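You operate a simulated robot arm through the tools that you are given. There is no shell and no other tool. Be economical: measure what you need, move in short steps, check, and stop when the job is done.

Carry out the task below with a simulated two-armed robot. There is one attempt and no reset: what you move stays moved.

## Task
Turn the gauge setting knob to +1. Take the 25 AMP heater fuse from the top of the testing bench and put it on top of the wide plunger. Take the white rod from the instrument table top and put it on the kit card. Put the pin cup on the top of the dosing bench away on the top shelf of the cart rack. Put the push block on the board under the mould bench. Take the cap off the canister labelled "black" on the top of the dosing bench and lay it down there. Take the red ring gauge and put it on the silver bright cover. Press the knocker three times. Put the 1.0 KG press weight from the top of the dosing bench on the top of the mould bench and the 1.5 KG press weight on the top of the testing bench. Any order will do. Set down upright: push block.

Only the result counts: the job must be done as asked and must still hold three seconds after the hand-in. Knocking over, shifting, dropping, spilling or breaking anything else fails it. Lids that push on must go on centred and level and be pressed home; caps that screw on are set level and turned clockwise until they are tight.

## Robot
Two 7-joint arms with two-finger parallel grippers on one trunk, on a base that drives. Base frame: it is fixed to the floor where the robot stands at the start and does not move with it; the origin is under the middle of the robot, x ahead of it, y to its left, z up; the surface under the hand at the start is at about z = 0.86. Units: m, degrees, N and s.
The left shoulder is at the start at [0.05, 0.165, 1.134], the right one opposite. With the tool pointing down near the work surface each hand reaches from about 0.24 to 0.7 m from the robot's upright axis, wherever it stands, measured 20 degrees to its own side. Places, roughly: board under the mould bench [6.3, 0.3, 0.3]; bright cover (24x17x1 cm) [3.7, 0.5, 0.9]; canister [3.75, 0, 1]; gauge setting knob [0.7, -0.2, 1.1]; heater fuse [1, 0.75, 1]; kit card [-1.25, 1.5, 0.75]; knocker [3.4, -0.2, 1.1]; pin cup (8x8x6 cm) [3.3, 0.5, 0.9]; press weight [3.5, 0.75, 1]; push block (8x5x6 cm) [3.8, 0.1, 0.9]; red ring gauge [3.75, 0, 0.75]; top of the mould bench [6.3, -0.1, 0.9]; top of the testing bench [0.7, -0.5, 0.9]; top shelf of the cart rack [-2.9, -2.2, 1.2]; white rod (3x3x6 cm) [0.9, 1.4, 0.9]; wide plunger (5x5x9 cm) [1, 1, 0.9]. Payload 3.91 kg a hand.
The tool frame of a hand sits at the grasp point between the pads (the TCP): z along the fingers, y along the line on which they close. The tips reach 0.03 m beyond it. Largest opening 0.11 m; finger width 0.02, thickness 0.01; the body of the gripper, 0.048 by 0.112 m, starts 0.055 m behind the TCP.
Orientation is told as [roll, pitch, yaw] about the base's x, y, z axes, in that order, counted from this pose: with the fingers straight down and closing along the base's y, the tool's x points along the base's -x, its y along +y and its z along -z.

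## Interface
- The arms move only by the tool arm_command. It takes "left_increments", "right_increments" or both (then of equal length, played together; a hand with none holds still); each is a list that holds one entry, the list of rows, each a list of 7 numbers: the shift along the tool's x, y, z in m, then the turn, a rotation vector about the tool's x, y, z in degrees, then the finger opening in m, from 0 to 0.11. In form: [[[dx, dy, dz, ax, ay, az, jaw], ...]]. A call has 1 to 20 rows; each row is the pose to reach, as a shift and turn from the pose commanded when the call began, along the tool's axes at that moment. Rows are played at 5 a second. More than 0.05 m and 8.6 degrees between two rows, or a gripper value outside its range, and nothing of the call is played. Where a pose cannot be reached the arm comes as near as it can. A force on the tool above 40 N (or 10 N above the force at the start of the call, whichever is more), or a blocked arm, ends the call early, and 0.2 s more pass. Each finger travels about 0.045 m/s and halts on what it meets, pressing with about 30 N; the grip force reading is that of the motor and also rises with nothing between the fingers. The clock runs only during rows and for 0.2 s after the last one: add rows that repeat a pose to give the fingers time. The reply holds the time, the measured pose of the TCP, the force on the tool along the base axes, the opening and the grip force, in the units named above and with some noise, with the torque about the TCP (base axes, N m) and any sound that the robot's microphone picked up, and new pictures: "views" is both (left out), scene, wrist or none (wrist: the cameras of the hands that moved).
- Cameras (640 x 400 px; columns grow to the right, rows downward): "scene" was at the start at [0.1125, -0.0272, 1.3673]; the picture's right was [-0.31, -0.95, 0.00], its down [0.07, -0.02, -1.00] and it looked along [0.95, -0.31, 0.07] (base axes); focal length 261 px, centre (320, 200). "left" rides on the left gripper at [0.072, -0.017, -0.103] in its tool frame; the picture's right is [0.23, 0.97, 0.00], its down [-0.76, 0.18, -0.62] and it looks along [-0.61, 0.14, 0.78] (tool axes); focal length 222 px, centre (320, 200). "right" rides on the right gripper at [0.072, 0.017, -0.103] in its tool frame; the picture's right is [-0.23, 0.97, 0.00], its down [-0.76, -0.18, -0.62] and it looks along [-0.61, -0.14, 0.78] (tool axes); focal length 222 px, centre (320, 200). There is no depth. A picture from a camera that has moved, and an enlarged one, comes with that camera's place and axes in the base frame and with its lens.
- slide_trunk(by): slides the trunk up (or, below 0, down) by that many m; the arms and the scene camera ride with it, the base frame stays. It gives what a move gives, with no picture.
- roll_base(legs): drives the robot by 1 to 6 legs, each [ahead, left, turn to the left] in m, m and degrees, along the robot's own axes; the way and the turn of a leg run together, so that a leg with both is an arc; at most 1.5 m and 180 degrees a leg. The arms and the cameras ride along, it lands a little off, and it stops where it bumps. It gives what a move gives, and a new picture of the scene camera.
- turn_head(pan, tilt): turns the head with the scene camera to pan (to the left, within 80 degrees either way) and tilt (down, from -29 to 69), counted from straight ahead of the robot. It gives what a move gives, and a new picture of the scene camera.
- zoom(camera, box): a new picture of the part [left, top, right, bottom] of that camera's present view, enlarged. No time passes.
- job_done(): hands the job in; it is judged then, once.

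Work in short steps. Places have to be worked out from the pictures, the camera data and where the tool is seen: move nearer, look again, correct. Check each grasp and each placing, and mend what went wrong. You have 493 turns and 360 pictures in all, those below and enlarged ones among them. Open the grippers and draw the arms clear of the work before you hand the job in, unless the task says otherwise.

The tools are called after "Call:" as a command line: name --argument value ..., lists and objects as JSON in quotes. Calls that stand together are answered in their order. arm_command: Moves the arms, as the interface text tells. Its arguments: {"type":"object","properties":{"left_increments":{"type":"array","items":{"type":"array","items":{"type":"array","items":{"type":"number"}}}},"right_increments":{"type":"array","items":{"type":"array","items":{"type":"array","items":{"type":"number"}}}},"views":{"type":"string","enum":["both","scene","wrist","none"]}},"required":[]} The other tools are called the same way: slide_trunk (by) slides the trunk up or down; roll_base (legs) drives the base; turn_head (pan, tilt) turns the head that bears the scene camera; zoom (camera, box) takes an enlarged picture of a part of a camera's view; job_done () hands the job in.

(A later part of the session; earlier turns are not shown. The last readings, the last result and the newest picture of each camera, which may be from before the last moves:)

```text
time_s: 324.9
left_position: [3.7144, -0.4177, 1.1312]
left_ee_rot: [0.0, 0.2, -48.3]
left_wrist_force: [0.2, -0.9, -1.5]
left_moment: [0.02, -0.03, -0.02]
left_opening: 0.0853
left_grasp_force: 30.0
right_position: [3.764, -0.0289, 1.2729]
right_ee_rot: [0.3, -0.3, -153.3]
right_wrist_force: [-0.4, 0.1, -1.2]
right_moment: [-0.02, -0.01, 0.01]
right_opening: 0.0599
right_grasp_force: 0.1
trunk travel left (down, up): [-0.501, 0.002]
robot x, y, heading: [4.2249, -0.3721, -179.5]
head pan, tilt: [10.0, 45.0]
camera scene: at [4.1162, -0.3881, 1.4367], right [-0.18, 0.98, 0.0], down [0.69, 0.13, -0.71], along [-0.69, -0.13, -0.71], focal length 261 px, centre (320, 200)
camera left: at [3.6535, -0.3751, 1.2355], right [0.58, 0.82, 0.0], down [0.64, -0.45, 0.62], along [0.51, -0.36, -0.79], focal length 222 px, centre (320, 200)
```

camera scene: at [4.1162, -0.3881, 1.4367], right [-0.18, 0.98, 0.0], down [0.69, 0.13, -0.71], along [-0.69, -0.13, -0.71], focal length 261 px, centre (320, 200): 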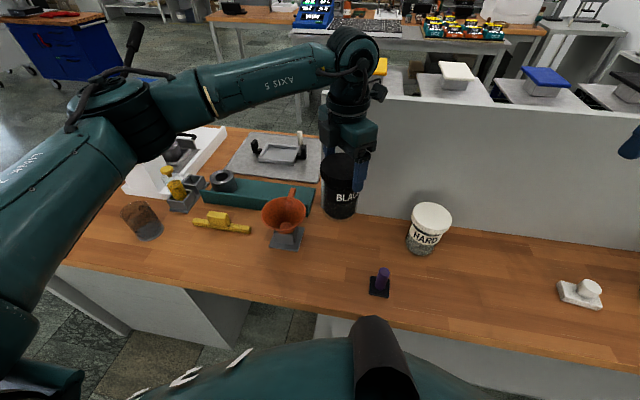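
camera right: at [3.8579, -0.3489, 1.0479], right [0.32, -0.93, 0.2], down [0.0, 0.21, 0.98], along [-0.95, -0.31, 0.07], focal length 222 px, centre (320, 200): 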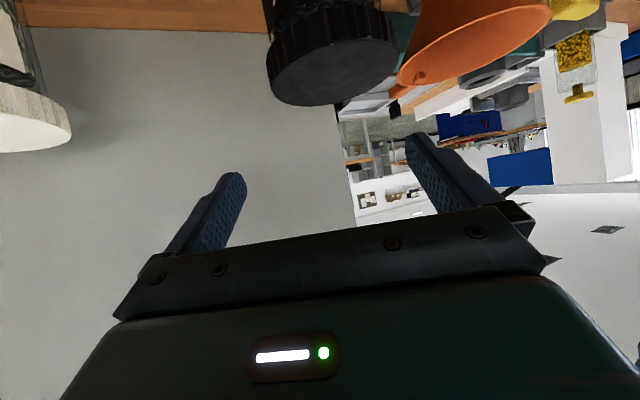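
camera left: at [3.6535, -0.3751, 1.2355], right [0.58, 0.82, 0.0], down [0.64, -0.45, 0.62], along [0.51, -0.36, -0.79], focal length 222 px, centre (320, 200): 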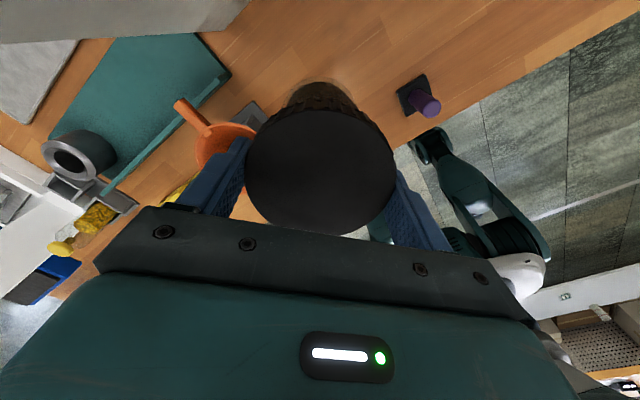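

The whole canister came up — not yet unscrewed. Lower it back down gently to its place.

Call:
arm_command --left_increments '[[[0, 0, 0.04, 0, 0, 0, 0.06], [0, 0, 0.08, 0, 0, 0, 0.06], [0, 0, 0.12, 0, 0, 0, 0.06], [0, 0, 0.14, 0, 0, 0, 0.06], [0, 0, 0.146, 0, 0, 0, 0.06], [0, 0, 0.15, 0, 0, 0, 0.06]]]' --views "none"

Call:
zoom --camera "scene" --box '[280, 150, 400, 270]'

```text
time_s: 326.3
left_position: [3.7145, -0.417, 0.9838]
left_ee_rot: [-0.1, 0.6, -48.3]
left_wrist_force: [2.5, -6.6, 23.3]
left_moment: [-0.1, -0.6, -0.05]
left_opening: 0.0851
left_grasp_force: 29.9
right_position: [3.7651, -0.0289, 1.273]
right_ee_rot: [0.3, -0.4, -153.3]
right_wrist_force: [0.3, 0.3, 0.1]
right_moment: [0.0, -0.01, 0.02]
right_opening: 0.0599
right_grasp_force: 0.0
trunk travel left (down, up): [-0.501, 0.002]
robot x, y, heading: [4.2231, -0.373, -179.3]
head pan, tilt: [10.0, 45.0]
```

```text
3.33 times, centred on (340, 210) of scene
camera zoom: at [4.1185, -0.3888, 1.4375], right [-0.19, 0.98, 0.0], down [0.69, 0.13, -0.71], along [-0.7, -0.13, -0.71], focal length 869 px, centre (253, 167)
```

zoom: 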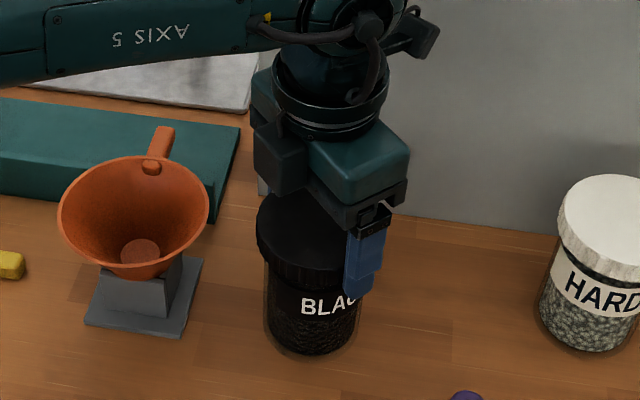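

Set down. Do another regrip-and-turn stroke.

Call:
arm_command --left_increments '[[[0, 0, -0.004, 0, 0, 0, 0.09], [0, 0, -0.004, 0, 0, 0, 0.104], [0, 0, -0.004, 0, 0, 8, 0.104], [0, 0, -0.004, 0, 0, 16, 0.104], [0, 0, -0.004, 0, 0, 24, 0.104], [0, 0, -0.004, 0, 0, 32, 0.104], [0, 0, -0.004, 0, 0, 40, 0.104], [0, 0, -0.004, 0, 0, 48, 0.104], [0, 0, -0.004, 0, 0, 56, 0.104], [0, 0, -0.004, 0, 0, 64, 0.104], [0, 0, -0.004, 0, 0, 72, 0.104], [0, 0, -0.004, 0, 0, 80, 0.104], [0, 0, -0.004, 0, 0, 86, 0.104], [0, 0, -0.004, 0, 0, 86, 0.08], [0, 0, -0.004, 0, 0, 86, 0.06], [0, 0, -0.004, 0, 0, 86, 0.06]]]' --views "none"

Call:
arm_command --left_increments '[[[0, 0, 0.003, 0, 0, 0, 0.06], [0, 0, 0.005, 0, 0, 0, 0.06], [0, 0, 0.005, 0, 0, -8, 0.06], [0, 0, 0.005, 0, 0, -16, 0.06], [0, 0, 0.005, 0, 0, -24, 0.06], [0, 0, 0.005, 0, 0, -32, 0.06], [0, 0, 0.005, 0, 0, -40, 0.06], [0, 0, 0.005, 0, 0, -48, 0.06], [0, 0, 0.005, 0, 0, -56, 0.06], [0, 0, 0.005, 0, 0, -64, 0.06], [0, 0, 0.005, 0, 0, -72, 0.06], [0, 0, 0.005, 0, 0, -80, 0.06], [0, 0, 0.005, 0, 0, -86, 0.06]]]' --views "none"

Call:
zoom --camera "scene" --box '[280, 150, 400, 270]'

```text
time_s: 329.7
left_position: [3.7134, -0.4176, 0.9842]
left_ee_rot: [-0.3, 0.0, -134.3]
left_wrist_force: [0.4, -0.6, -0.4]
left_moment: [0.01, 0.01, 0.01]
left_opening: 0.0852
left_grasp_force: 30.2
right_position: [3.7645, -0.0291, 1.2729]
right_ee_rot: [0.3, -0.4, -153.4]
right_wrist_force: [0.6, -1.3, -0.5]
right_moment: [-0.02, -0.01, 0.02]
right_opening: 0.0599
right_grasp_force: 0.1
trunk travel left (down, up): [-0.501, 0.002]
robot x, y, heading: [4.2253, -0.3688, -179.4]
head pan, tilt: [10.0, 45.0]
```

```text
time_s: 332.5
left_position: [3.7144, -0.4179, 0.9803]
left_ee_rot: [0.0, 0.4, -48.1]
left_wrist_force: [-0.1, 1.9, 5.0]
left_moment: [0.02, 0.15, -0.07]
left_opening: 0.0853
left_grasp_force: 29.4
right_position: [3.765, -0.0283, 1.2717]
right_ee_rot: [0.5, -0.4, -153.3]
right_wrist_force: [-0.4, -0.1, 0.3]
right_moment: [0.0, 0.0, -0.01]
right_opening: 0.0601
right_grasp_force: 0.1
trunk travel left (down, up): [-0.501, 0.002]
robot x, y, heading: [4.2257, -0.3703, -179.5]
head pan, tilt: [10.0, 45.0]
```

```text
3.33 times, centred on (340, 210) of scene
camera zoom: at [4.1167, -0.3879, 1.4367], right [-0.18, 0.98, 0.0], down [0.69, 0.13, -0.71], along [-0.7, -0.13, -0.71], focal length 869 px, centre (253, 167)
```

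zoom: 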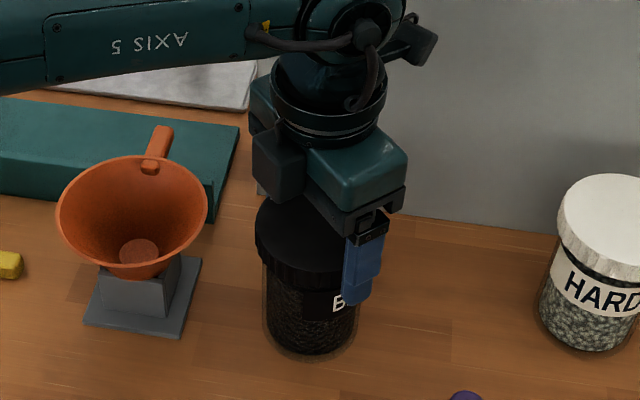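

Pressing was weak this time (5 N) and the body turned partly. Regrip and press harder.

Call:
arm_command --left_increments '[[[0, 0, -0.004, 0, 0, 0, 0.09], [0, 0, -0.004, 0, 0, 0, 0.104], [0, 0, -0.004, 0, 0, 8, 0.104], [0, 0, -0.004, 0, 0, 16, 0.104], [0, 0, -0.004, 0, 0, 24, 0.104], [0, 0, -0.004, 0, 0, 32, 0.104], [0, 0, -0.004, 0, 0, 40, 0.104], [0, 0, -0.004, 0, 0, 48, 0.104], [0, 0, -0.004, 0, 0, 56, 0.104], [0, 0, -0.004, 0, 0, 64, 0.104], [0, 0, -0.004, 0, 0, 72, 0.104], [0, 0, -0.004, 0, 0, 80, 0.104], [0, 0, -0.004, 0, 0, 86, 0.104], [0, 0, -0.004, 0, 0, 86, 0.08], [0, 0, -0.004, 0, 0, 86, 0.06], [0, 0, -0.004, 0, 0, 86, 0.06], [0, 0, 0.002, 0, 0, 86, 0.06], [0, 0, 0.004, 0, 0, 86, 0.06]]]' --views "none"

```text
time_s: 336.3
left_position: [3.7136, -0.4163, 0.9827]
left_ee_rot: [-0.8, -0.1, -134.2]
left_wrist_force: [6.5, -2.0, 17.9]
left_moment: [-0.36, -0.56, 0.09]
left_opening: 0.0858
left_grasp_force: 30.7
right_position: [3.7659, -0.0287, 1.2726]
right_ee_rot: [0.4, -0.4, -153.2]
right_wrist_force: [-0.4, -0.2, -0.7]
right_moment: [-0.02, -0.01, -0.05]
right_opening: 0.0597
right_grasp_force: 0.2
trunk travel left (down, up): [-0.501, 0.002]
robot x, y, heading: [4.2284, -0.3716, -179.1]
head pan, tilt: [10.0, 45.0]
stopped in row 18 (left hand): the force on the tool passed its limit at 42 N (the readings are from after the stop); the commanded pose is now the measured one
```

Call:
arm_command --left_increments '[[[0, 0, 0.002, 0, 0, 0, 0.06], [0, 0, 0.002, 0, 0, -8, 0.06], [0, 0, 0.002, 0, 0, -16, 0.06], [0, 0, 0.002, 0, 0, -24, 0.06], [0, 0, 0.002, 0, 0, -32, 0.06], [0, 0, 0.002, 0, 0, -40, 0.06], [0, 0, 0.002, 0, 0, -48, 0.06], [0, 0, 0.002, 0, 0, -56, 0.06], [0, 0, 0.002, 0, 0, -64, 0.06], [0, 0, 0.002, 0, 0, -72, 0.06], [0, 0, 0.002, 0, 0, -80, 0.06], [0, 0, 0.002, 0, 0, -86, 0.06]]]' --views "none"

Call:
zoom --camera "scene" --box '[280, 150, 400, 270]'

```text
time_s: 338.9
left_position: [3.711, -0.4152, 0.9822]
left_ee_rot: [-0.5, 1.1, -48.1]
left_wrist_force: [-6.7, 3.1, 25.9]
left_moment: [-0.54, 0.56, -0.24]
left_opening: 0.0856
left_grasp_force: 29.6
right_position: [3.7649, -0.0279, 1.2718]
right_ee_rot: [0.4, -0.4, -153.4]
right_wrist_force: [-1.0, 0.5, 0.1]
right_moment: [-0.02, 0.0, -0.01]
right_opening: 0.0599
right_grasp_force: 0.0
trunk travel left (down, up): [-0.501, 0.002]
robot x, y, heading: [4.2252, -0.3725, -179.5]
head pan, tilt: [10.0, 45.0]
```

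```text
3.33 times, centred on (340, 210) of scene
camera zoom: at [4.1179, -0.3876, 1.4369], right [-0.18, 0.98, 0.0], down [0.69, 0.13, -0.71], along [-0.7, -0.13, -0.71], focal length 869 px, centre (253, 167)
```

zoom: 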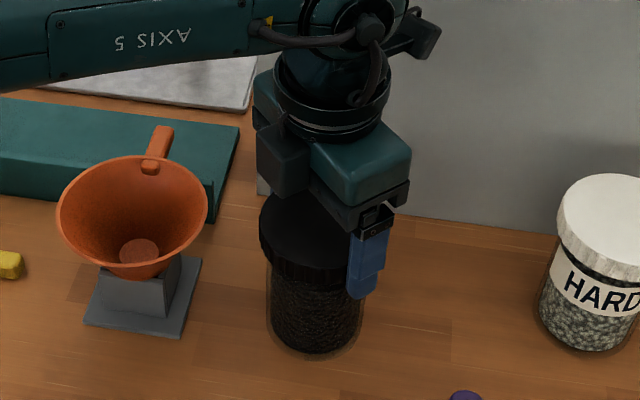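

The body turned too this time. I release, raise and inspect how far the cap has risen.

Call:
arm_command --left_increments '[[[0, 0, -0.003, 0, 0, 0, 0.09], [0, 0, -0.003, 0, 0, 0, 0.106], [0, 0, -0.04, 0, 0, 0, 0.11], [0, 0, -0.08, 0, 0, 0, 0.11], [0, 0, -0.12, 0, 0, 0, 0.11], [0, 0, -0.16, 0, 0, 0, 0.11]]]' --views "none"

Call:
zoom --camera "scene" --box '[300, 180, 460, 280]'

```text
time_s: 340.3
left_position: [3.7155, -0.4187, 1.1405]
left_ee_rot: [-0.1, 0.8, -48.1]
left_wrist_force: [-0.8, 0.9, -0.1]
left_moment: [-0.01, 0.03, 0.02]
left_opening: 0.1099
left_grasp_force: 0.0
right_position: [3.764, -0.0277, 1.2728]
right_ee_rot: [0.4, -0.4, -153.3]
right_wrist_force: [-0.3, -0.5, -0.1]
right_moment: [-0.04, 0.02, 0.01]
right_opening: 0.06
right_grasp_force: 0.1
trunk travel left (down, up): [-0.501, 0.002]
robot x, y, heading: [4.2271, -0.3717, -179.1]
head pan, tilt: [10.0, 45.0]
```

```text
4.00 times, centred on (380, 230) of scene
camera zoom: at [4.1166, -0.388, 1.4367], right [-0.19, 0.98, 0.0], down [0.69, 0.13, -0.71], along [-0.7, -0.13, -0.71], focal length 1043 px, centre (80, 80)
```

zoom: 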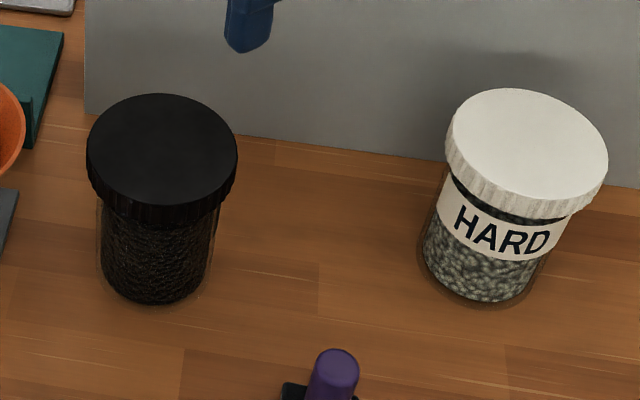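

The cap has barely risen; the body must be held. I'll do that later at a freer spot; first the push block and 1.0 KG trip. Raise the left hand and back off.

Call:
arm_command --left_increments '[[[0, 0, -0.04, 0, 0, -8, 0.11], [0, 0, -0.08, 0, 0, -16, 0.08], [0, 0, -0.12, 0, 0, -24, 0.08], [0, 0, -0.16, 0, 0, -32, 0.08], [0, 0, -0.16, 0, 0, -40, 0.08], [0, 0, -0.16, 0, 0, -48, 0.08]]]' --views "none"

```text
time_s: 341.7
left_position: [3.7161, -0.4192, 1.2988]
left_ee_rot: [0.4, 0.6, -0.1]
left_wrist_force: [1.5, -0.5, 0.0]
left_moment: [0.02, -0.05, 0.01]
left_opening: 0.0802
left_grasp_force: 0.0
right_position: [3.764, -0.03, 1.2718]
right_ee_rot: [0.4, -0.3, -153.3]
right_wrist_force: [0.8, 0.5, -0.2]
right_moment: [-0.04, 0.0, 0.0]
right_opening: 0.0601
right_grasp_force: 0.1
trunk travel left (down, up): [-0.501, 0.002]
robot x, y, heading: [4.2244, -0.3735, -179.4]
head pan, tilt: [10.0, 45.0]
```

Turn the left wrist back to its normal attitude.

Call:
arm_command --left_increments '[[[0, 0, 0, 0, 0, 8, 0.08], [0, 0, 0, 0, 0, 16, 0.08], [0, 0, 0, 0, 0, 24, 0.08], [0, 0, 0, 0, 0, 32, 0.08], [0, 0, 0, 0, 0, 40, 0.08], [0, 0, 0, 0, 0, 48, 0.08], [0, 0, 0, 0, 0, 56, 0.08], [0, 0, 0, 0, 0, 64, 0.08], [0, 0, 0, 0, 0, 72, 0.08], [0, 0, 0, 0, 0, 80, 0.08], [0, 0, 0, 0, 0, 88, 0.08], [0, 0, 0, 0, 0, 96, 0.08], [0, 0, 0, 0, 0, 104, 0.08], [0, 0, 0, 0, 0, 112, 0.08], [0, 0, 0, 0, 0, 120, 0.08], [0, 0, 0, 0, 0, 128, 0.08], [0, 0, 0, 0, 0, 136, 0.08], [0, 0, 0, 0, 0, 144, 0.08], [0, 0, 0, 0, 0, 152, 0.08], [0, 0, 0, 0, 0, 160, 0.08]]]' --right_increments '[[[0, 0, 0, 0, 0, 5, 0.08], [0, 0, 0, 0, 0, 10, 0.08], [0, 0, 0, 0, 0, 15, 0.08], [0, 0, 0, 0, 0, 20, 0.08], [0, 0, 0, 0, 0, 25, 0.08], [0, 0, 0, 0, 0, 27, 0.08], [0, 0, 0, 0, 0, 27, 0.08], [0, 0, 0, 0, 0, 27, 0.08], [0, 0, 0, 0, 0, 27, 0.08], [0, 0, 0, 0, 0, 27, 0.08], [0, 0, 0, 0, 0, 27, 0.08], [0, 0, 0, 0, 0, 27, 0.08], [0, 0, 0, 0, 0, 27, 0.08], [0, 0, 0, 0, 0, 27, 0.08], [0, 0, 0, 0, 0, 27, 0.08], [0, 0, 0, 0, 0, 27, 0.08], [0, 0, 0, 0, 0, 27, 0.08], [0, 0, 0, 0, 0, 27, 0.08], [0, 0, 0, 0, 0, 27, 0.08], [0, 0, 0, 0, 0, 27, 0.08]]]' --views "none"

```text
time_s: 345.9
left_position: [3.7163, -0.42, 1.2989]
left_ee_rot: [-0.6, -0.5, -160.5]
left_wrist_force: [-0.1, 0.3, -0.1]
left_moment: [0.01, -0.01, -0.01]
left_opening: 0.0799
left_grasp_force: 0.0
right_position: [3.7642, -0.0289, 1.272]
right_ee_rot: [0.5, -0.1, 179.7]
right_wrist_force: [0.6, 0.5, 0.4]
right_moment: [-0.02, 0.0, -0.01]
right_opening: 0.0797
right_grasp_force: 0.1
trunk travel left (down, up): [-0.501, 0.002]
robot x, y, heading: [4.2257, -0.3737, -179.2]
head pan, tilt: [10.0, 45.0]
```

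Now back off and turn round to look at the mould bench.

Call:
roll_base --legs '[[-0.55, 0, 0], [0, -0.5, 0], [0, 0, 90], [0, 0, 89]]'

Call:
turn_head --pan 0 --tilt 25

```text
time_s: 361.1
left_position: [5.2781, 0.1684, 1.2987]
left_ee_rot: [-0.6, -0.4, 19.0]
left_wrist_force: [-0.5, 0.2, -0.7]
left_moment: [0.0, 0.02, 0.02]
left_opening: 0.0802
left_grasp_force: 0.1
right_position: [5.2238, -0.2209, 1.2725]
right_ee_rot: [0.6, -0.1, -1.1]
right_wrist_force: [-0.5, -0.3, 0.0]
right_moment: [-0.02, 0.0, -0.01]
right_opening: 0.08
right_grasp_force: 0.1
trunk travel left (down, up): [-0.501, 0.002]
robot x, y, heading: [4.7677, 0.1291, 0.1]
head pan, tilt: [10.0, 45.0]
camera scene: at [4.8771, 0.1439, 1.4367], right [0.17, -0.99, 0.0], down [-0.7, -0.12, -0.71], along [0.7, 0.12, -0.71], focal length 261 px, centre (320, 200)
```

scene: 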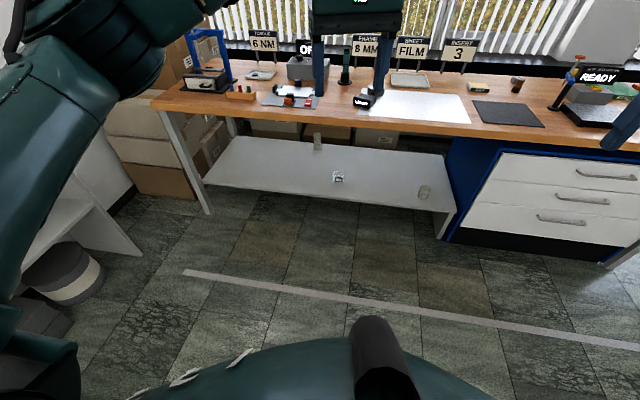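

```text
time_s: 362.0
left_position: [5.2797, 0.1684, 1.298]
left_ee_rot: [-0.7, -0.4, 18.9]
left_wrist_force: [-0.2, 0.0, 0.0]
left_moment: [0.03, 0.01, -0.02]
left_opening: 0.0801
left_grasp_force: 0.1
right_position: [5.224, -0.2208, 1.273]
right_ee_rot: [0.5, -0.1, -1.1]
right_wrist_force: [-0.1, 0.1, -0.3]
right_moment: [0.02, 0.02, 0.0]
right_opening: 0.0798
right_grasp_force: 0.0
trunk travel left (down, up): [-0.501, 0.002]
robot x, y, heading: [4.767, 0.1314, -0.2]
head pan, tilt: [0.0, 25.0]
camera scene: at [4.8891, 0.1297, 1.4672], right [0.0, -1.0, 0.0], down [-0.42, 0.0, -0.91], along [0.91, 0.0, -0.42], focal length 261 px, centre (320, 200)
```

scene: 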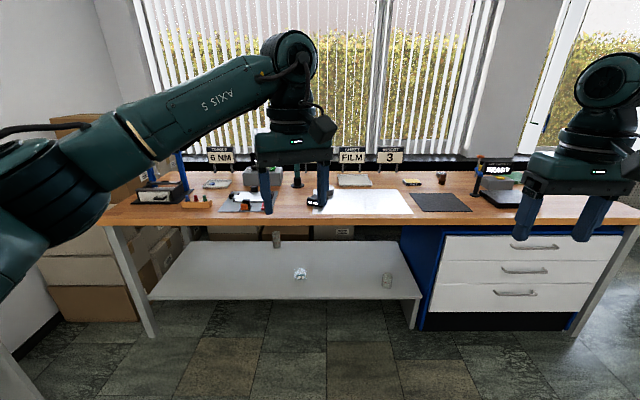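

The board's front edge is at x≈6.03, z≈0.3, inset 10 cm under the top. Zoom on it and on the bench top.

Call:
zoom --camera "scene" --box '[100, 160, 340, 310]'

Call:
zoom --camera "scene" --box '[300, 150, 540, 300]'

```text
2.67 times, centred on (220, 235) of scene
camera zoom: at [4.8891, 0.1297, 1.4672], right [0.0, -1.0, 0.0], down [-0.42, 0.0, -0.91], along [0.91, 0.0, -0.42], focal length 695 px, centre (587, 107)
```

zoom: 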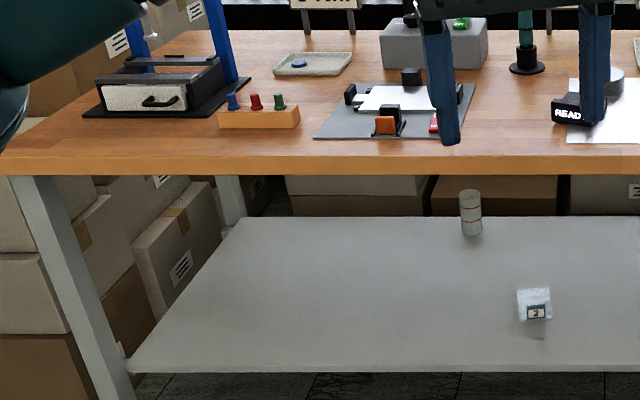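

```text
2.67 times, centred on (420, 225) of scene
camera zoom: at [4.8891, 0.1297, 1.4672], right [0.0, -1.0, 0.0], down [-0.42, 0.0, -0.91], along [0.91, 0.0, -0.42], focal length 695 px, centre (53, 133)
```

zoom: 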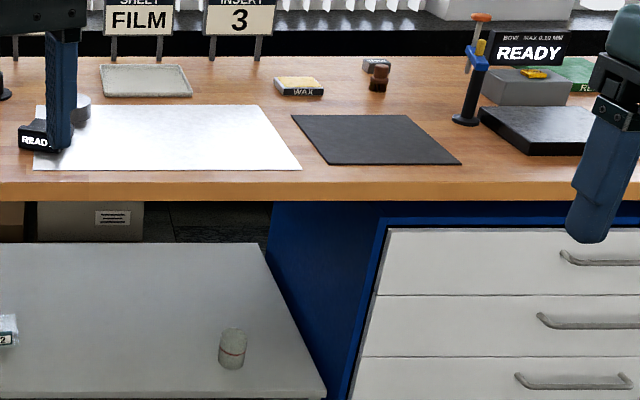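

Plan: left hand takes the push block (tilted grip by the knob), right hand the 1.0 KG weight. Back to the dosing bench.

Call:
roll_base --legs '[[0, 0, 90], [0, 0, 90], [0.42, -0.2, 0]]'

Call:
turn_head --pan 10 --tilt 45

Call:
zoom --camera "scene" --box '[180, 160, 340, 260]'

```text
time_s: 372.4
left_position: [3.8399, 0.2859, 1.2982]
left_ee_rot: [-0.6, -0.5, -160.7]
left_wrist_force: [-0.1, 0.5, 0.5]
left_moment: [0.0, -0.02, -0.01]
left_opening: 0.0803
left_grasp_force: 0.0
right_position: [3.8907, 0.6754, 1.2714]
right_ee_rot: [0.5, -0.1, 179.3]
right_wrist_force: [-0.2, 1.0, -1.0]
right_moment: [0.0, 0.0, 0.04]
right_opening: 0.08
right_grasp_force: 0.1
trunk travel left (down, up): [-0.501, 0.002]
robot x, y, heading: [4.3458, 0.3274, -179.8]
head pan, tilt: [0.0, 25.0]
camera scene: at [4.2281, 0.3271, 1.4673], right [0.0, 1.0, 0.0], down [0.42, 0.0, -0.91], along [-0.91, 0.0, -0.42], focal length 261 px, centre (320, 200)
```

scene: 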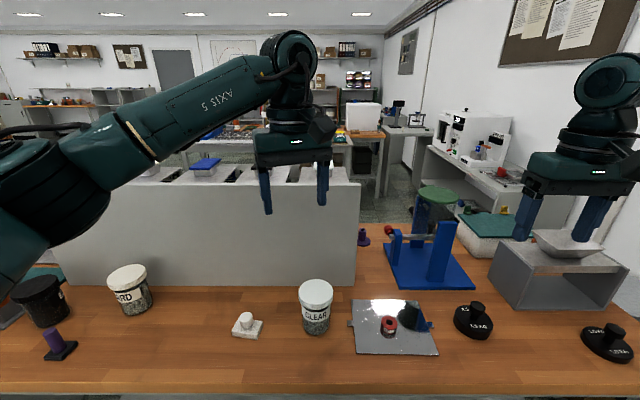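

```text
time_s: 373.2
left_position: [3.8392, 0.2854, 1.2975]
left_ee_rot: [-0.7, -0.4, -160.8]
left_wrist_force: [-0.5, -0.2, 0.3]
left_moment: [0.01, 0.01, -0.01]
left_opening: 0.0801
left_grasp_force: 0.0
right_position: [3.8917, 0.6746, 1.2726]
right_ee_rot: [0.5, -0.1, 179.3]
right_wrist_force: [-0.3, -0.5, -0.9]
right_moment: [-0.03, -0.03, 0.01]
right_opening: 0.0802
right_grasp_force: 0.2
trunk travel left (down, up): [-0.501, 0.002]
robot x, y, heading: [4.3488, 0.3271, -179.6]
head pan, tilt: [10.0, 45.0]
camera scene: at [4.2406, 0.3129, 1.4368], right [-0.18, 0.98, 0.0], down [0.7, 0.13, -0.71], along [-0.7, -0.13, -0.71], focal length 261 px, centre (320, 200)
```

scene: 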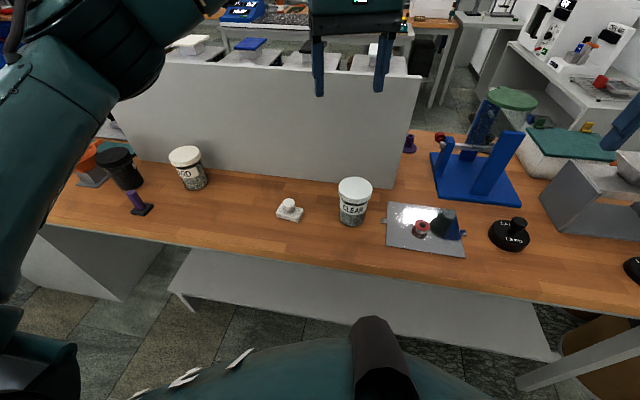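

```text
4.00 times, centred on (260, 210) of scene
camera zoom: at [4.2406, 0.3129, 1.4368], right [-0.18, 0.98, 0.0], down [0.7, 0.13, -0.71], along [-0.7, -0.13, -0.71], focal length 1043 px, centre (560, 160)
```

zoom: 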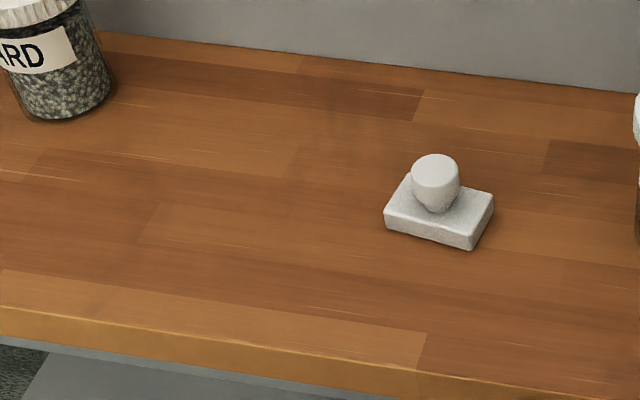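

Push block knob ≈[3.757,0.136], top z≈0.92. Bring the left hand above it, then tilt.

Call:
arm_command --left_increments '[[[-0.0145, 0.0213, 0.028, 0, 0, 3.3, 0.06], [-0.029, 0.0427, 0.056, 0, 0, 6.6, 0.06], [-0.0435, 0.064, 0.085, 0, 0, 10, 0.06], [-0.058, 0.0853, 0.113, 0, 0, 13, 0.06], [-0.0725, 0.1067, 0.141, 0, 0, 16, 0.06], [-0.087, 0.128, 0.17, 0, 0, 19.3, 0.06]]]' --views "none"

Call:
arm_command --left_increments '[[[0, 0, 0, 0, -8, 0, 0.06], [0, 0, 0, 0, -16, 0, 0.06], [0, 0, 0, 0, -24, 0, 0.06], [0, 0, 0, 0, -32, 0, 0.06], [0, 0, 0, 0, -40, 0, 0.06], [0, 0, 0, 0, -48, 0, 0.06], [0, 0, 0, 0, -52, 0, 0.06]]]'

```text
time_s: 374.6
left_position: [3.7996, 0.1379, 1.1267]
left_ee_rot: [-0.5, -0.7, 180.0]
left_wrist_force: [-0.4, -0.1, -0.4]
left_moment: [0.05, 0.0, 0.0]
left_opening: 0.06
left_grasp_force: 0.0
right_position: [3.8917, 0.6729, 1.2723]
right_ee_rot: [0.5, -0.2, 179.2]
right_wrist_force: [-0.3, -1.1, -0.1]
right_moment: [-0.03, 0.02, 0.01]
right_opening: 0.0803
right_grasp_force: 0.0
trunk travel left (down, up): [-0.501, 0.002]
robot x, y, heading: [4.3515, 0.3255, -179.7]
head pan, tilt: [10.0, 45.0]
```

```text
time_s: 376.2
left_position: [3.8004, 0.137, 1.1275]
left_ee_rot: [-0.7, -52.6, -179.4]
left_wrist_force: [-1.0, -0.2, -0.7]
left_moment: [-0.03, 0.01, 0.0]
left_opening: 0.0598
left_grasp_force: 0.1
right_position: [3.8918, 0.674, 1.2717]
right_ee_rot: [0.6, -0.1, 179.3]
right_wrist_force: [0.6, 0.2, 0.6]
right_moment: [-0.02, 0.03, 0.01]
right_opening: 0.08
right_grasp_force: 0.1
trunk travel left (down, up): [-0.501, 0.002]
robot x, y, heading: [4.3505, 0.3293, -179.7]
head pan, tilt: [10.0, 45.0]
camera scene: at [4.2406, 0.3128, 1.4367], right [-0.18, 0.98, 0.0], down [0.7, 0.13, -0.71], along [-0.7, -0.13, -0.71], focal length 261 px, centre (320, 200)
camera left: at [3.9251, 0.1543, 1.1339], right [0.14, -0.97, -0.19], down [0.03, -0.19, 0.98], along [-0.99, -0.14, 0.01], focal length 222 px, centre (320, 200)
```

scene: 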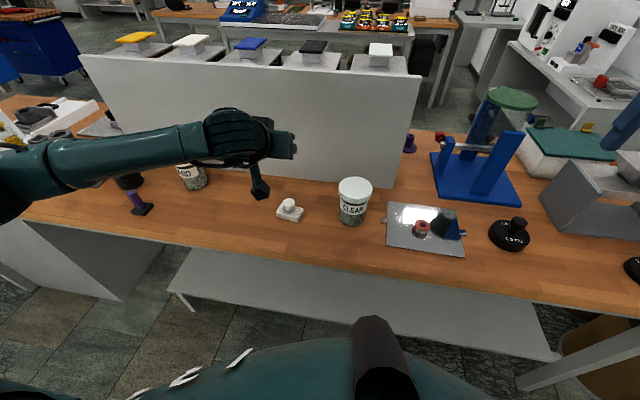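
left: 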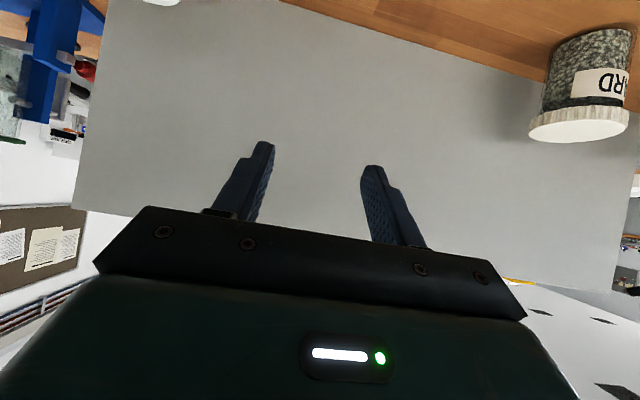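

Tilt works. Lower to z≈1.0 above the knob and check.

Call:
arm_command --left_increments '[[[0.025, 0.001, 0.035, 0, 0, 0, 0.06], [0.05, 0.001, 0.07, 0, 0, 0, 0.06], [0.075, 0.001, 0.1115, 0, 0, 0, 0.06], [0.075, 0.001, 0.1115, 0, 0, 0, 0.06]]]'

Call:
zoom --camera "scene" --box '[210, 140, 370, 240]'

```text
time_s: 377.2
left_position: [3.7548, 0.1366, 0.9997]
left_ee_rot: [-0.7, -52.6, -179.3]
left_wrist_force: [0.3, 0.3, 0.0]
left_moment: [0.02, -0.03, 0.02]
left_opening: 0.0601
left_grasp_force: 0.0
right_position: [3.892, 0.6746, 1.2724]
right_ee_rot: [0.4, 0.0, 179.3]
right_wrist_force: [-0.2, 1.2, -0.6]
right_moment: [-0.04, -0.01, 0.01]
right_opening: 0.08
right_grasp_force: 0.1
trunk travel left (down, up): [-0.501, 0.002]
robot x, y, heading: [4.3526, 0.3263, -179.9]
head pan, tilt: [10.0, 45.0]
camera scene: at [4.241, 0.3129, 1.4368], right [-0.18, 0.98, 0.0], down [0.7, 0.13, -0.71], along [-0.7, -0.13, -0.71], focal length 261 px, centre (320, 200)
camera left: at [3.8813, 0.1541, 1.0049], right [0.14, -0.97, -0.19], down [0.03, -0.18, 0.98], along [-0.99, -0.14, 0.01], focal length 222 px, centre (320, 200)
```

scene: 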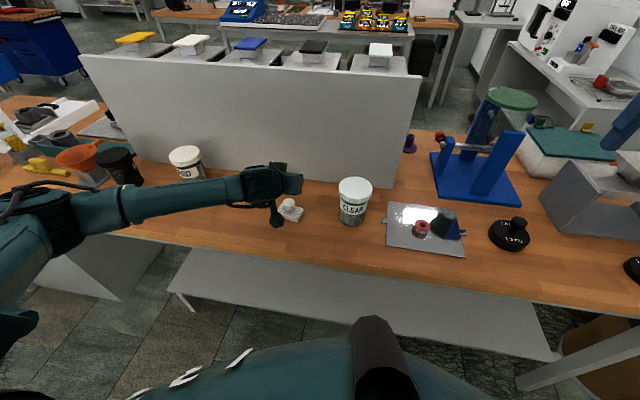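
left: 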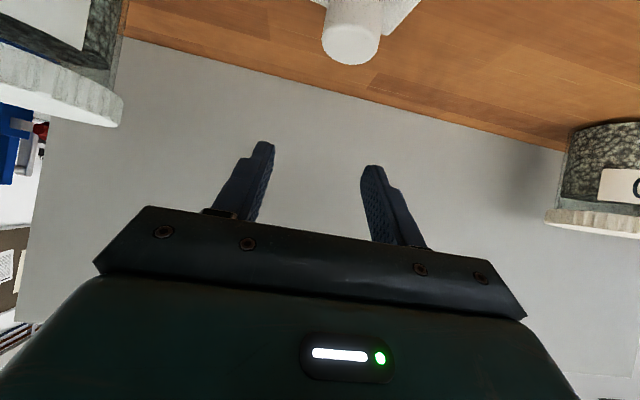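

```text
4.00 times, centred on (290, 190) of scene
camera zoom: at [4.241, 0.3129, 1.4368], right [-0.18, 0.98, 0.0], down [0.7, 0.13, -0.71], along [-0.7, -0.13, -0.71], focal length 1043 px, centre (440, 240)
```

zoom: 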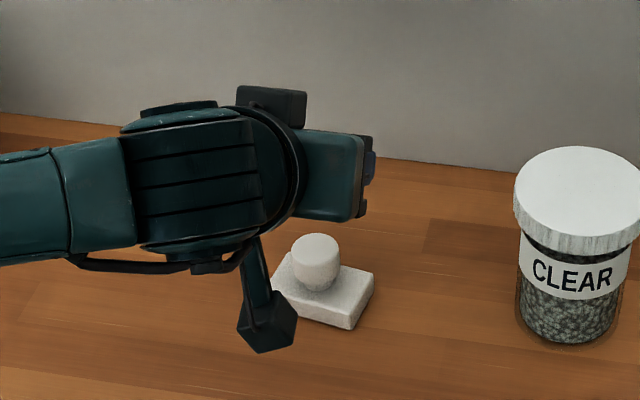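

Knob at [3.761,0.1365] per wrist view. Lower to z=0.915 and close on it.

Call:
arm_command --left_increments '[[[0.025, 0, 0.014, 0, 0, 0, 0.06], [0.05, 0, 0.03, 0, 0, 0, 0.06], [0.071, 0, 0.0466, 0, 0, 0, 0.06], [0.071, 0, 0.0466, 0, 0, 0, 0.06], [0.071, 0, 0.0466, 0, 0, 0, 0.03], [0.071, 0, 0.0466, 0, 0, 0, 0.015], [0.071, 0, 0.0466, 0, 0, 0, 0.015]]]'

Call:
zoom --camera "scene" --box '[210, 140, 370, 240]'

```text
time_s: 378.8
left_position: [3.741, 0.1295, 0.9655]
left_ee_rot: [-0.7, -52.6, -179.5]
left_wrist_force: [-0.4, -0.2, 0.4]
left_moment: [-0.01, -0.01, 0.01]
left_opening: 0.015
left_grasp_force: 0.0
left hand out of reach, approached as far as the arm can: row 1, 2, 3, 4, 5, 6, 7
right_position: [3.8909, 0.6751, 1.271]
right_ee_rot: [0.7, -0.1, 179.2]
right_wrist_force: [-0.9, 0.3, -0.4]
right_moment: [-0.03, -0.01, -0.02]
right_opening: 0.0801
right_grasp_force: 0.0
trunk travel left (down, up): [-0.501, 0.002]
robot x, y, heading: [4.3501, 0.3275, -179.6]
head pan, tilt: [10.0, 45.0]
camera scene: at [4.2406, 0.3129, 1.4367], right [-0.18, 0.98, 0.0], down [0.7, 0.13, -0.71], along [-0.7, -0.13, -0.71], focal length 261 px, centre (320, 200)
camera left: at [3.867, 0.1469, 0.9712], right [0.14, -0.97, -0.19], down [0.03, -0.18, 0.98], along [-0.99, -0.14, 0.01], focal length 222 px, centre (320, 200)
```

scene: 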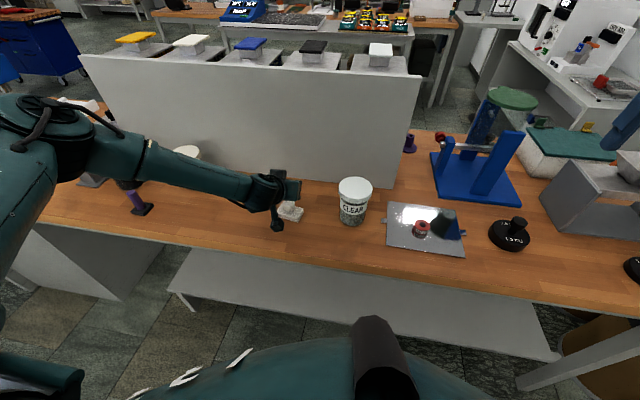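
left: 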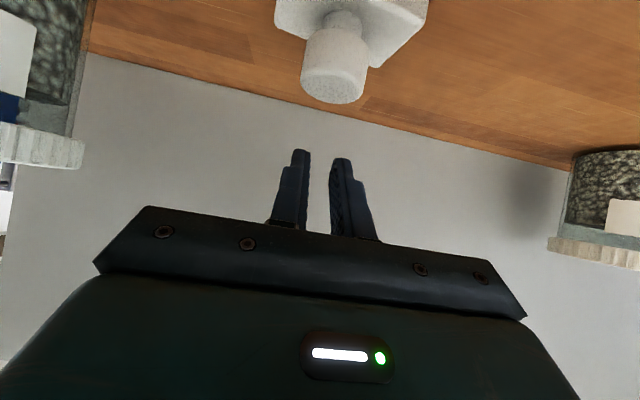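

```text
4.00 times, centred on (290, 190) of scene
camera zoom: at [4.2406, 0.3129, 1.4367], right [-0.18, 0.98, 0.0], down [0.7, 0.13, -0.71], along [-0.7, -0.13, -0.71], focal length 1043 px, centre (440, 240)
```

zoom: 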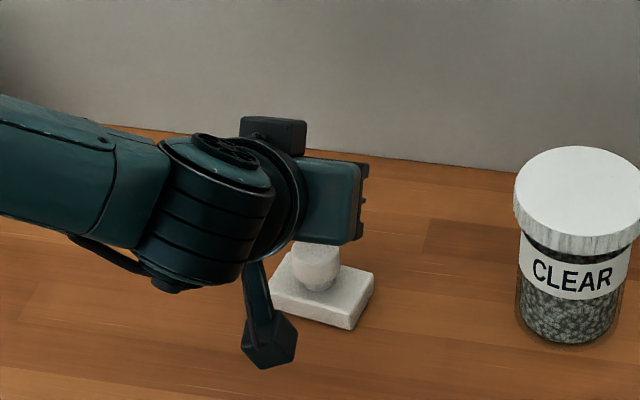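

The arm is at a joint limit, but the trunk can lower it. Reopen, realign at this height, then slide the trunk down.

Call:
arm_command --left_increments '[[[0, 0, 0, 0, 0, 0, 0.04], [0.006, -0.004, -0.008, 0, 0, 0, 0.06], [0.012, -0.007, -0.016, 0, 0, 0, 0.06], [0.012, -0.007, -0.016, 0, 0, 0, 0.06]]]' --views "wrist"

```text
time_s: 379.8
left_position: [3.751, 0.1332, 0.9644]
left_ee_rot: [-0.6, -52.4, -179.4]
left_wrist_force: [0.5, 0.1, 0.3]
left_moment: [0.01, 0.03, 0.02]
left_opening: 0.0599
left_grasp_force: 0.1
left hand out of reach, approached as far as the arm can: row 3, 4
right_position: [3.8911, 0.6751, 1.2725]
right_ee_rot: [0.4, -0.2, 179.3]
right_wrist_force: [0.6, 0.7, 0.5]
right_moment: [0.03, 0.01, 0.04]
right_opening: 0.0798
right_grasp_force: 0.0
trunk travel left (down, up): [-0.501, 0.002]
robot x, y, heading: [4.3498, 0.3259, -179.7]
head pan, tilt: [10.0, 45.0]
camera left: at [3.8764, 0.1519, 0.9716], right [0.14, -0.97, -0.19], down [0.03, -0.18, 0.98], along [-0.99, -0.14, 0.0], focal length 222 px, centre (320, 200)
```

left: 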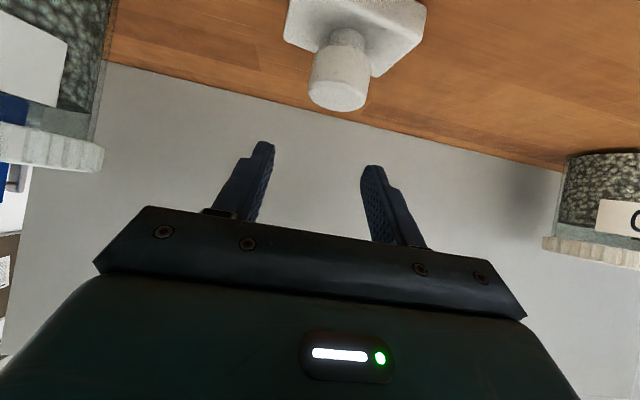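

Shift the base back 12 mm to centre on the knob, then lower the trunk 5 cm.

Call:
roll_base --legs '[[-0.014, -0.003, 0]]'

Call:
slide_trunk --by -0.03

Call:
arm_command --left_increments '[[[0, 0, 0, 0, 0, 0, 0.06]]]'

```text
time_s: 380.6
left_position: [3.7638, 0.1373, 0.9656]
left_ee_rot: [-0.7, -52.4, -179.5]
left_wrist_force: [-0.7, 0.0, 0.4]
left_moment: [-0.01, 0.0, -0.05]
left_opening: 0.0601
left_grasp_force: 0.1
right_position: [3.905, 0.6782, 1.2714]
right_ee_rot: [0.4, -0.1, 179.3]
right_wrist_force: [-0.4, -0.1, 0.1]
right_moment: [-0.01, -0.04, 0.02]
right_opening: 0.08
right_grasp_force: 0.0
trunk travel left (down, up): [-0.501, 0.002]
robot x, y, heading: [4.3638, 0.3297, -179.8]
head pan, tilt: [10.0, 45.0]
camera scene: at [4.2546, 0.3159, 1.4367], right [-0.18, 0.98, 0.0], down [0.7, 0.13, -0.71], along [-0.7, -0.13, -0.71], focal length 261 px, centre (320, 200)
```

scene: 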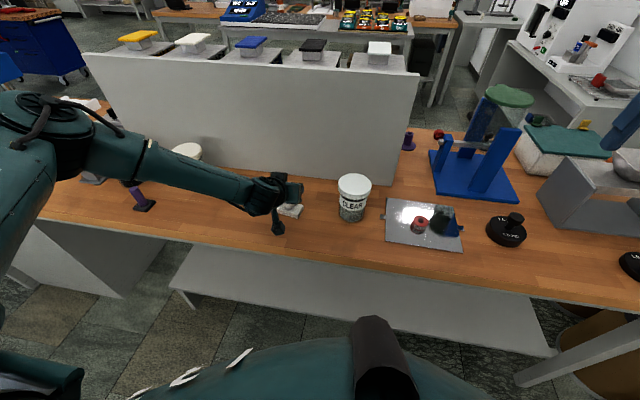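

```text
time_s: 381.3
left_position: [3.7636, 0.1375, 0.9356]
left_ee_rot: [-0.7, -52.4, -179.4]
left_wrist_force: [-0.6, -0.3, 0.8]
left_moment: [-0.01, -0.01, -0.01]
left_opening: 0.0598
left_grasp_force: 0.0
right_position: [3.9044, 0.6779, 1.2425]
right_ee_rot: [0.5, -0.1, 179.2]
right_wrist_force: [0.7, -0.2, -0.7]
right_moment: [-0.03, 0.01, -0.03]
right_opening: 0.0801
right_grasp_force: 0.0
trunk travel left (down, up): [-0.471, 0.032]
robot x, y, heading: [4.3633, 0.3281, -180.0]
head pan, tilt: [10.0, 45.0]
```

```text
time_s: 381.7
left_position: [3.7646, 0.1374, 0.9351]
left_ee_rot: [-0.5, -52.5, -179.4]
left_wrist_force: [0.2, 0.3, 0.1]
left_moment: [-0.01, -0.02, 0.01]
left_opening: 0.06
left_grasp_force: 0.1
right_position: [3.9056, 0.6787, 1.2419]
right_ee_rot: [0.4, -0.2, 179.3]
right_wrist_force: [0.6, 0.6, 0.1]
right_moment: [-0.01, 0.04, 0.02]
right_opening: 0.0801
right_grasp_force: 0.2
trunk travel left (down, up): [-0.471, 0.032]
robot x, y, heading: [4.3645, 0.331, -179.6]
head pan, tilt: [10.0, 45.0]
camera scene: at [4.2544, 0.3158, 1.4067], right [-0.18, 0.98, 0.0], down [0.7, 0.13, -0.71], along [-0.7, -0.13, -0.71], focal length 261 px, centre (320, 200)
camera left: at [3.8901, 0.1549, 0.9415], right [0.14, -0.97, -0.19], down [0.03, -0.18, 0.98], along [-0.99, -0.14, 0.0], focal length 222 px, centre (320, 200)
```

scene: 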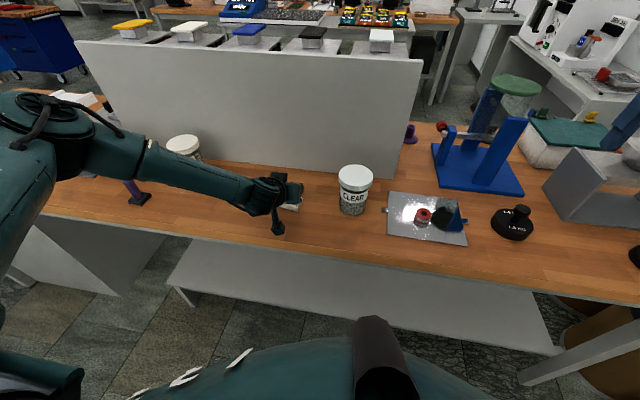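
left: 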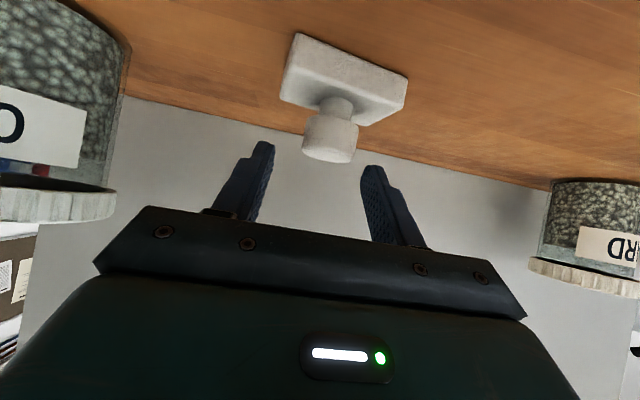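

Call:
zoom --camera "scene" --box '[230, 150, 330, 230]'

Call:
zoom --camera "left" --box '[230, 80, 430, 220]'

```text
5.00 times, centred on (280, 190) of scene
camera zoom: at [4.2544, 0.3158, 1.4067], right [-0.18, 0.98, 0.0], down [0.7, 0.13, -0.71], along [-0.7, -0.13, -0.71], focal length 1304 px, centre (520, 250)
```

zoom: 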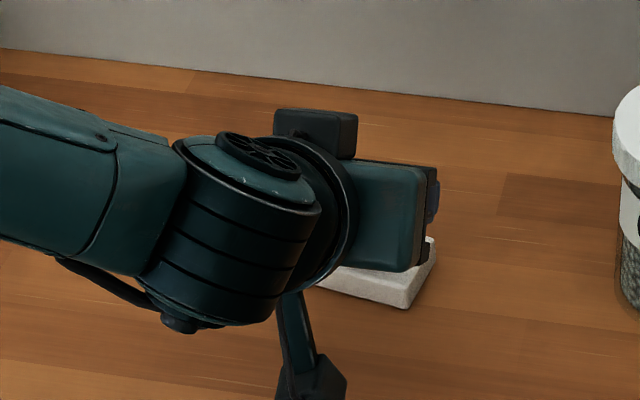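

```text
2.86 times, centred on (330, 150) of left
camera zoom: at [3.8901, 0.1549, 0.9415], right [0.14, -0.97, -0.19], down [0.03, -0.18, 0.98], along [-0.99, -0.14, 0.0], focal length 635 px, centre (291, 343)
```

zoom: 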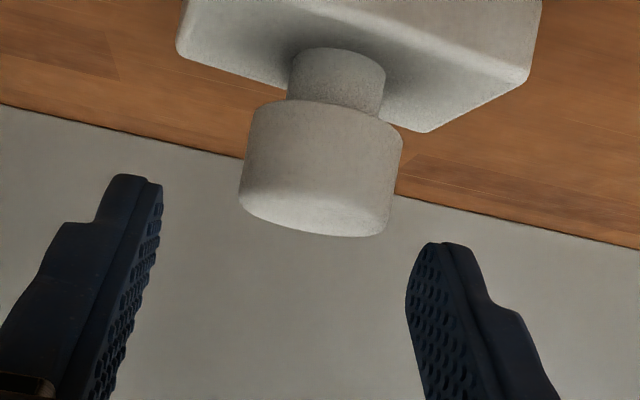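

The wrist view's small pitch bias explained; the knob lies ahead between the fingers. Lower 2 cm more and close.

Call:
slide_trunk --by -0.02

Call:
arm_command --left_increments '[[[0, 0, 0, 0, 0, 0, 0.04], [0, 0, 0, 0, 0, 0, 0.015], [0, 0, 0, 0, 0, 0, 0.015], [0, 0, 0, 0, 0, 0, 0.015]]]' --views "wrist"

```text
time_s: 382.4
left_position: [3.7648, 0.1374, 0.9156]
left_ee_rot: [-0.5, -52.4, -179.5]
left_wrist_force: [-0.1, -0.6, 0.3]
left_moment: [0.0, -0.04, 0.02]
left_opening: 0.06
left_grasp_force: 0.1
right_position: [3.906, 0.6777, 1.2228]
right_ee_rot: [0.5, -0.1, 179.4]
right_wrist_force: [-0.3, 0.9, -0.1]
right_moment: [0.0, 0.01, 0.02]
right_opening: 0.0799
right_grasp_force: 0.1
trunk travel left (down, up): [-0.451, 0.052]
robot x, y, heading: [4.3654, 0.3302, -180.0]
head pan, tilt: [10.0, 45.0]
```

```text
time_s: 383.4
left_position: [3.7641, 0.138, 0.9155]
left_ee_rot: [-0.6, -52.5, -179.4]
left_wrist_force: [0.4, -0.6, 0.3]
left_moment: [-0.08, -0.03, 0.01]
left_opening: 0.0324
left_grasp_force: 29.5
right_position: [3.9051, 0.6791, 1.2217]
right_ee_rot: [0.6, -0.1, 179.3]
right_wrist_force: [0.4, -0.5, 0.2]
right_moment: [-0.02, -0.01, -0.01]
right_opening: 0.08
right_grasp_force: 0.0
trunk travel left (down, up): [-0.451, 0.052]
robot x, y, heading: [4.3663, 0.3323, -179.8]
head pan, tilt: [10.0, 45.0]
camera left: at [3.8901, 0.1548, 0.9215], right [0.14, -0.97, -0.19], down [0.03, -0.18, 0.98], along [-0.99, -0.14, 0.0], focal length 222 px, centre (320, 200)
```

left: 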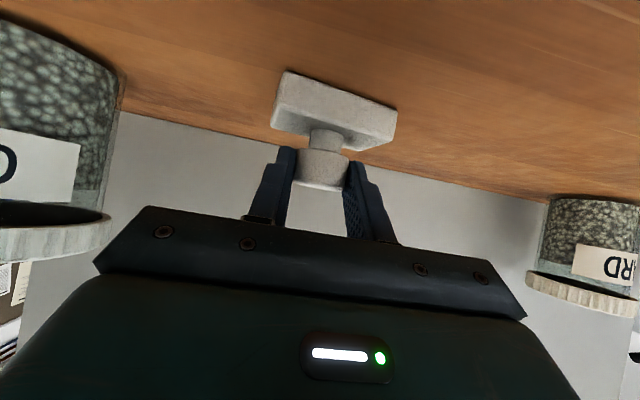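

Gripped (3.2 cm). Lift with the trunk and back away.

Call:
slide_trunk --by 0.05

Call:
roll_base --legs '[[-0.3, 0, 0]]'

Call:
zoom --camera "left" --box '[200, 40, 440, 240]'

```text
time_s: 384.3
left_position: [3.7642, 0.1371, 0.9649]
left_ee_rot: [-0.5, -52.3, -179.4]
left_wrist_force: [0.2, -0.2, -1.4]
left_moment: [0.0, -0.02, 0.01]
left_opening: 0.0325
left_grasp_force: 30.6
right_position: [3.9049, 0.679, 1.271]
right_ee_rot: [0.5, -0.1, 179.3]
right_wrist_force: [0.0, -0.9, -0.1]
right_moment: [0.0, 0.0, -0.01]
right_opening: 0.0798
right_grasp_force: 0.1
trunk travel left (down, up): [-0.501, 0.002]
robot x, y, heading: [4.3661, 0.3286, -179.9]
head pan, tilt: [10.0, 45.0]
```

```text
time_s: 386.4
left_position: [4.0664, 0.1376, 0.9661]
left_ee_rot: [-0.5, -52.5, -179.3]
left_wrist_force: [0.4, -0.2, -0.5]
left_moment: [0.01, -0.01, 0.04]
left_opening: 0.0327
left_grasp_force: 29.9
right_position: [4.2056, 0.6792, 1.2723]
right_ee_rot: [0.6, -0.1, 179.3]
right_wrist_force: [0.6, 0.9, -0.1]
right_moment: [-0.03, 0.02, 0.01]
right_opening: 0.08
right_grasp_force: 0.0
trunk travel left (down, up): [-0.501, 0.002]
robot x, y, heading: [4.6639, 0.3299, -179.7]
head pan, tilt: [10.0, 45.0]
camera scene: at [4.5561, 0.317, 1.4368], right [-0.18, 0.98, 0.0], down [0.7, 0.13, -0.71], along [-0.7, -0.13, -0.71], focal length 261 px, centre (320, 200)
```

scene: 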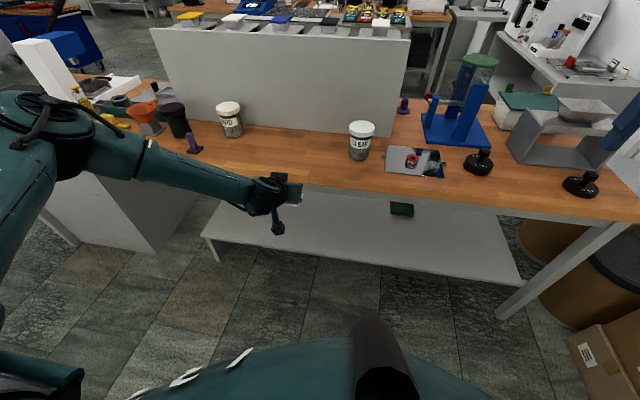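

```text
2.00 times, centred on (320, 140) of left
camera zoom: at [4.1917, 0.1559, 0.9716], right [0.14, -0.97, -0.19], down [0.03, -0.18, 0.98], along [-0.99, -0.14, 0.0], focal length 444 px, centre (320, 320)
```

zoom: 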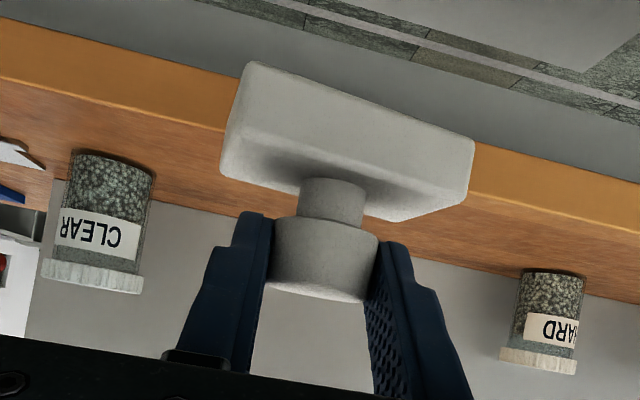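

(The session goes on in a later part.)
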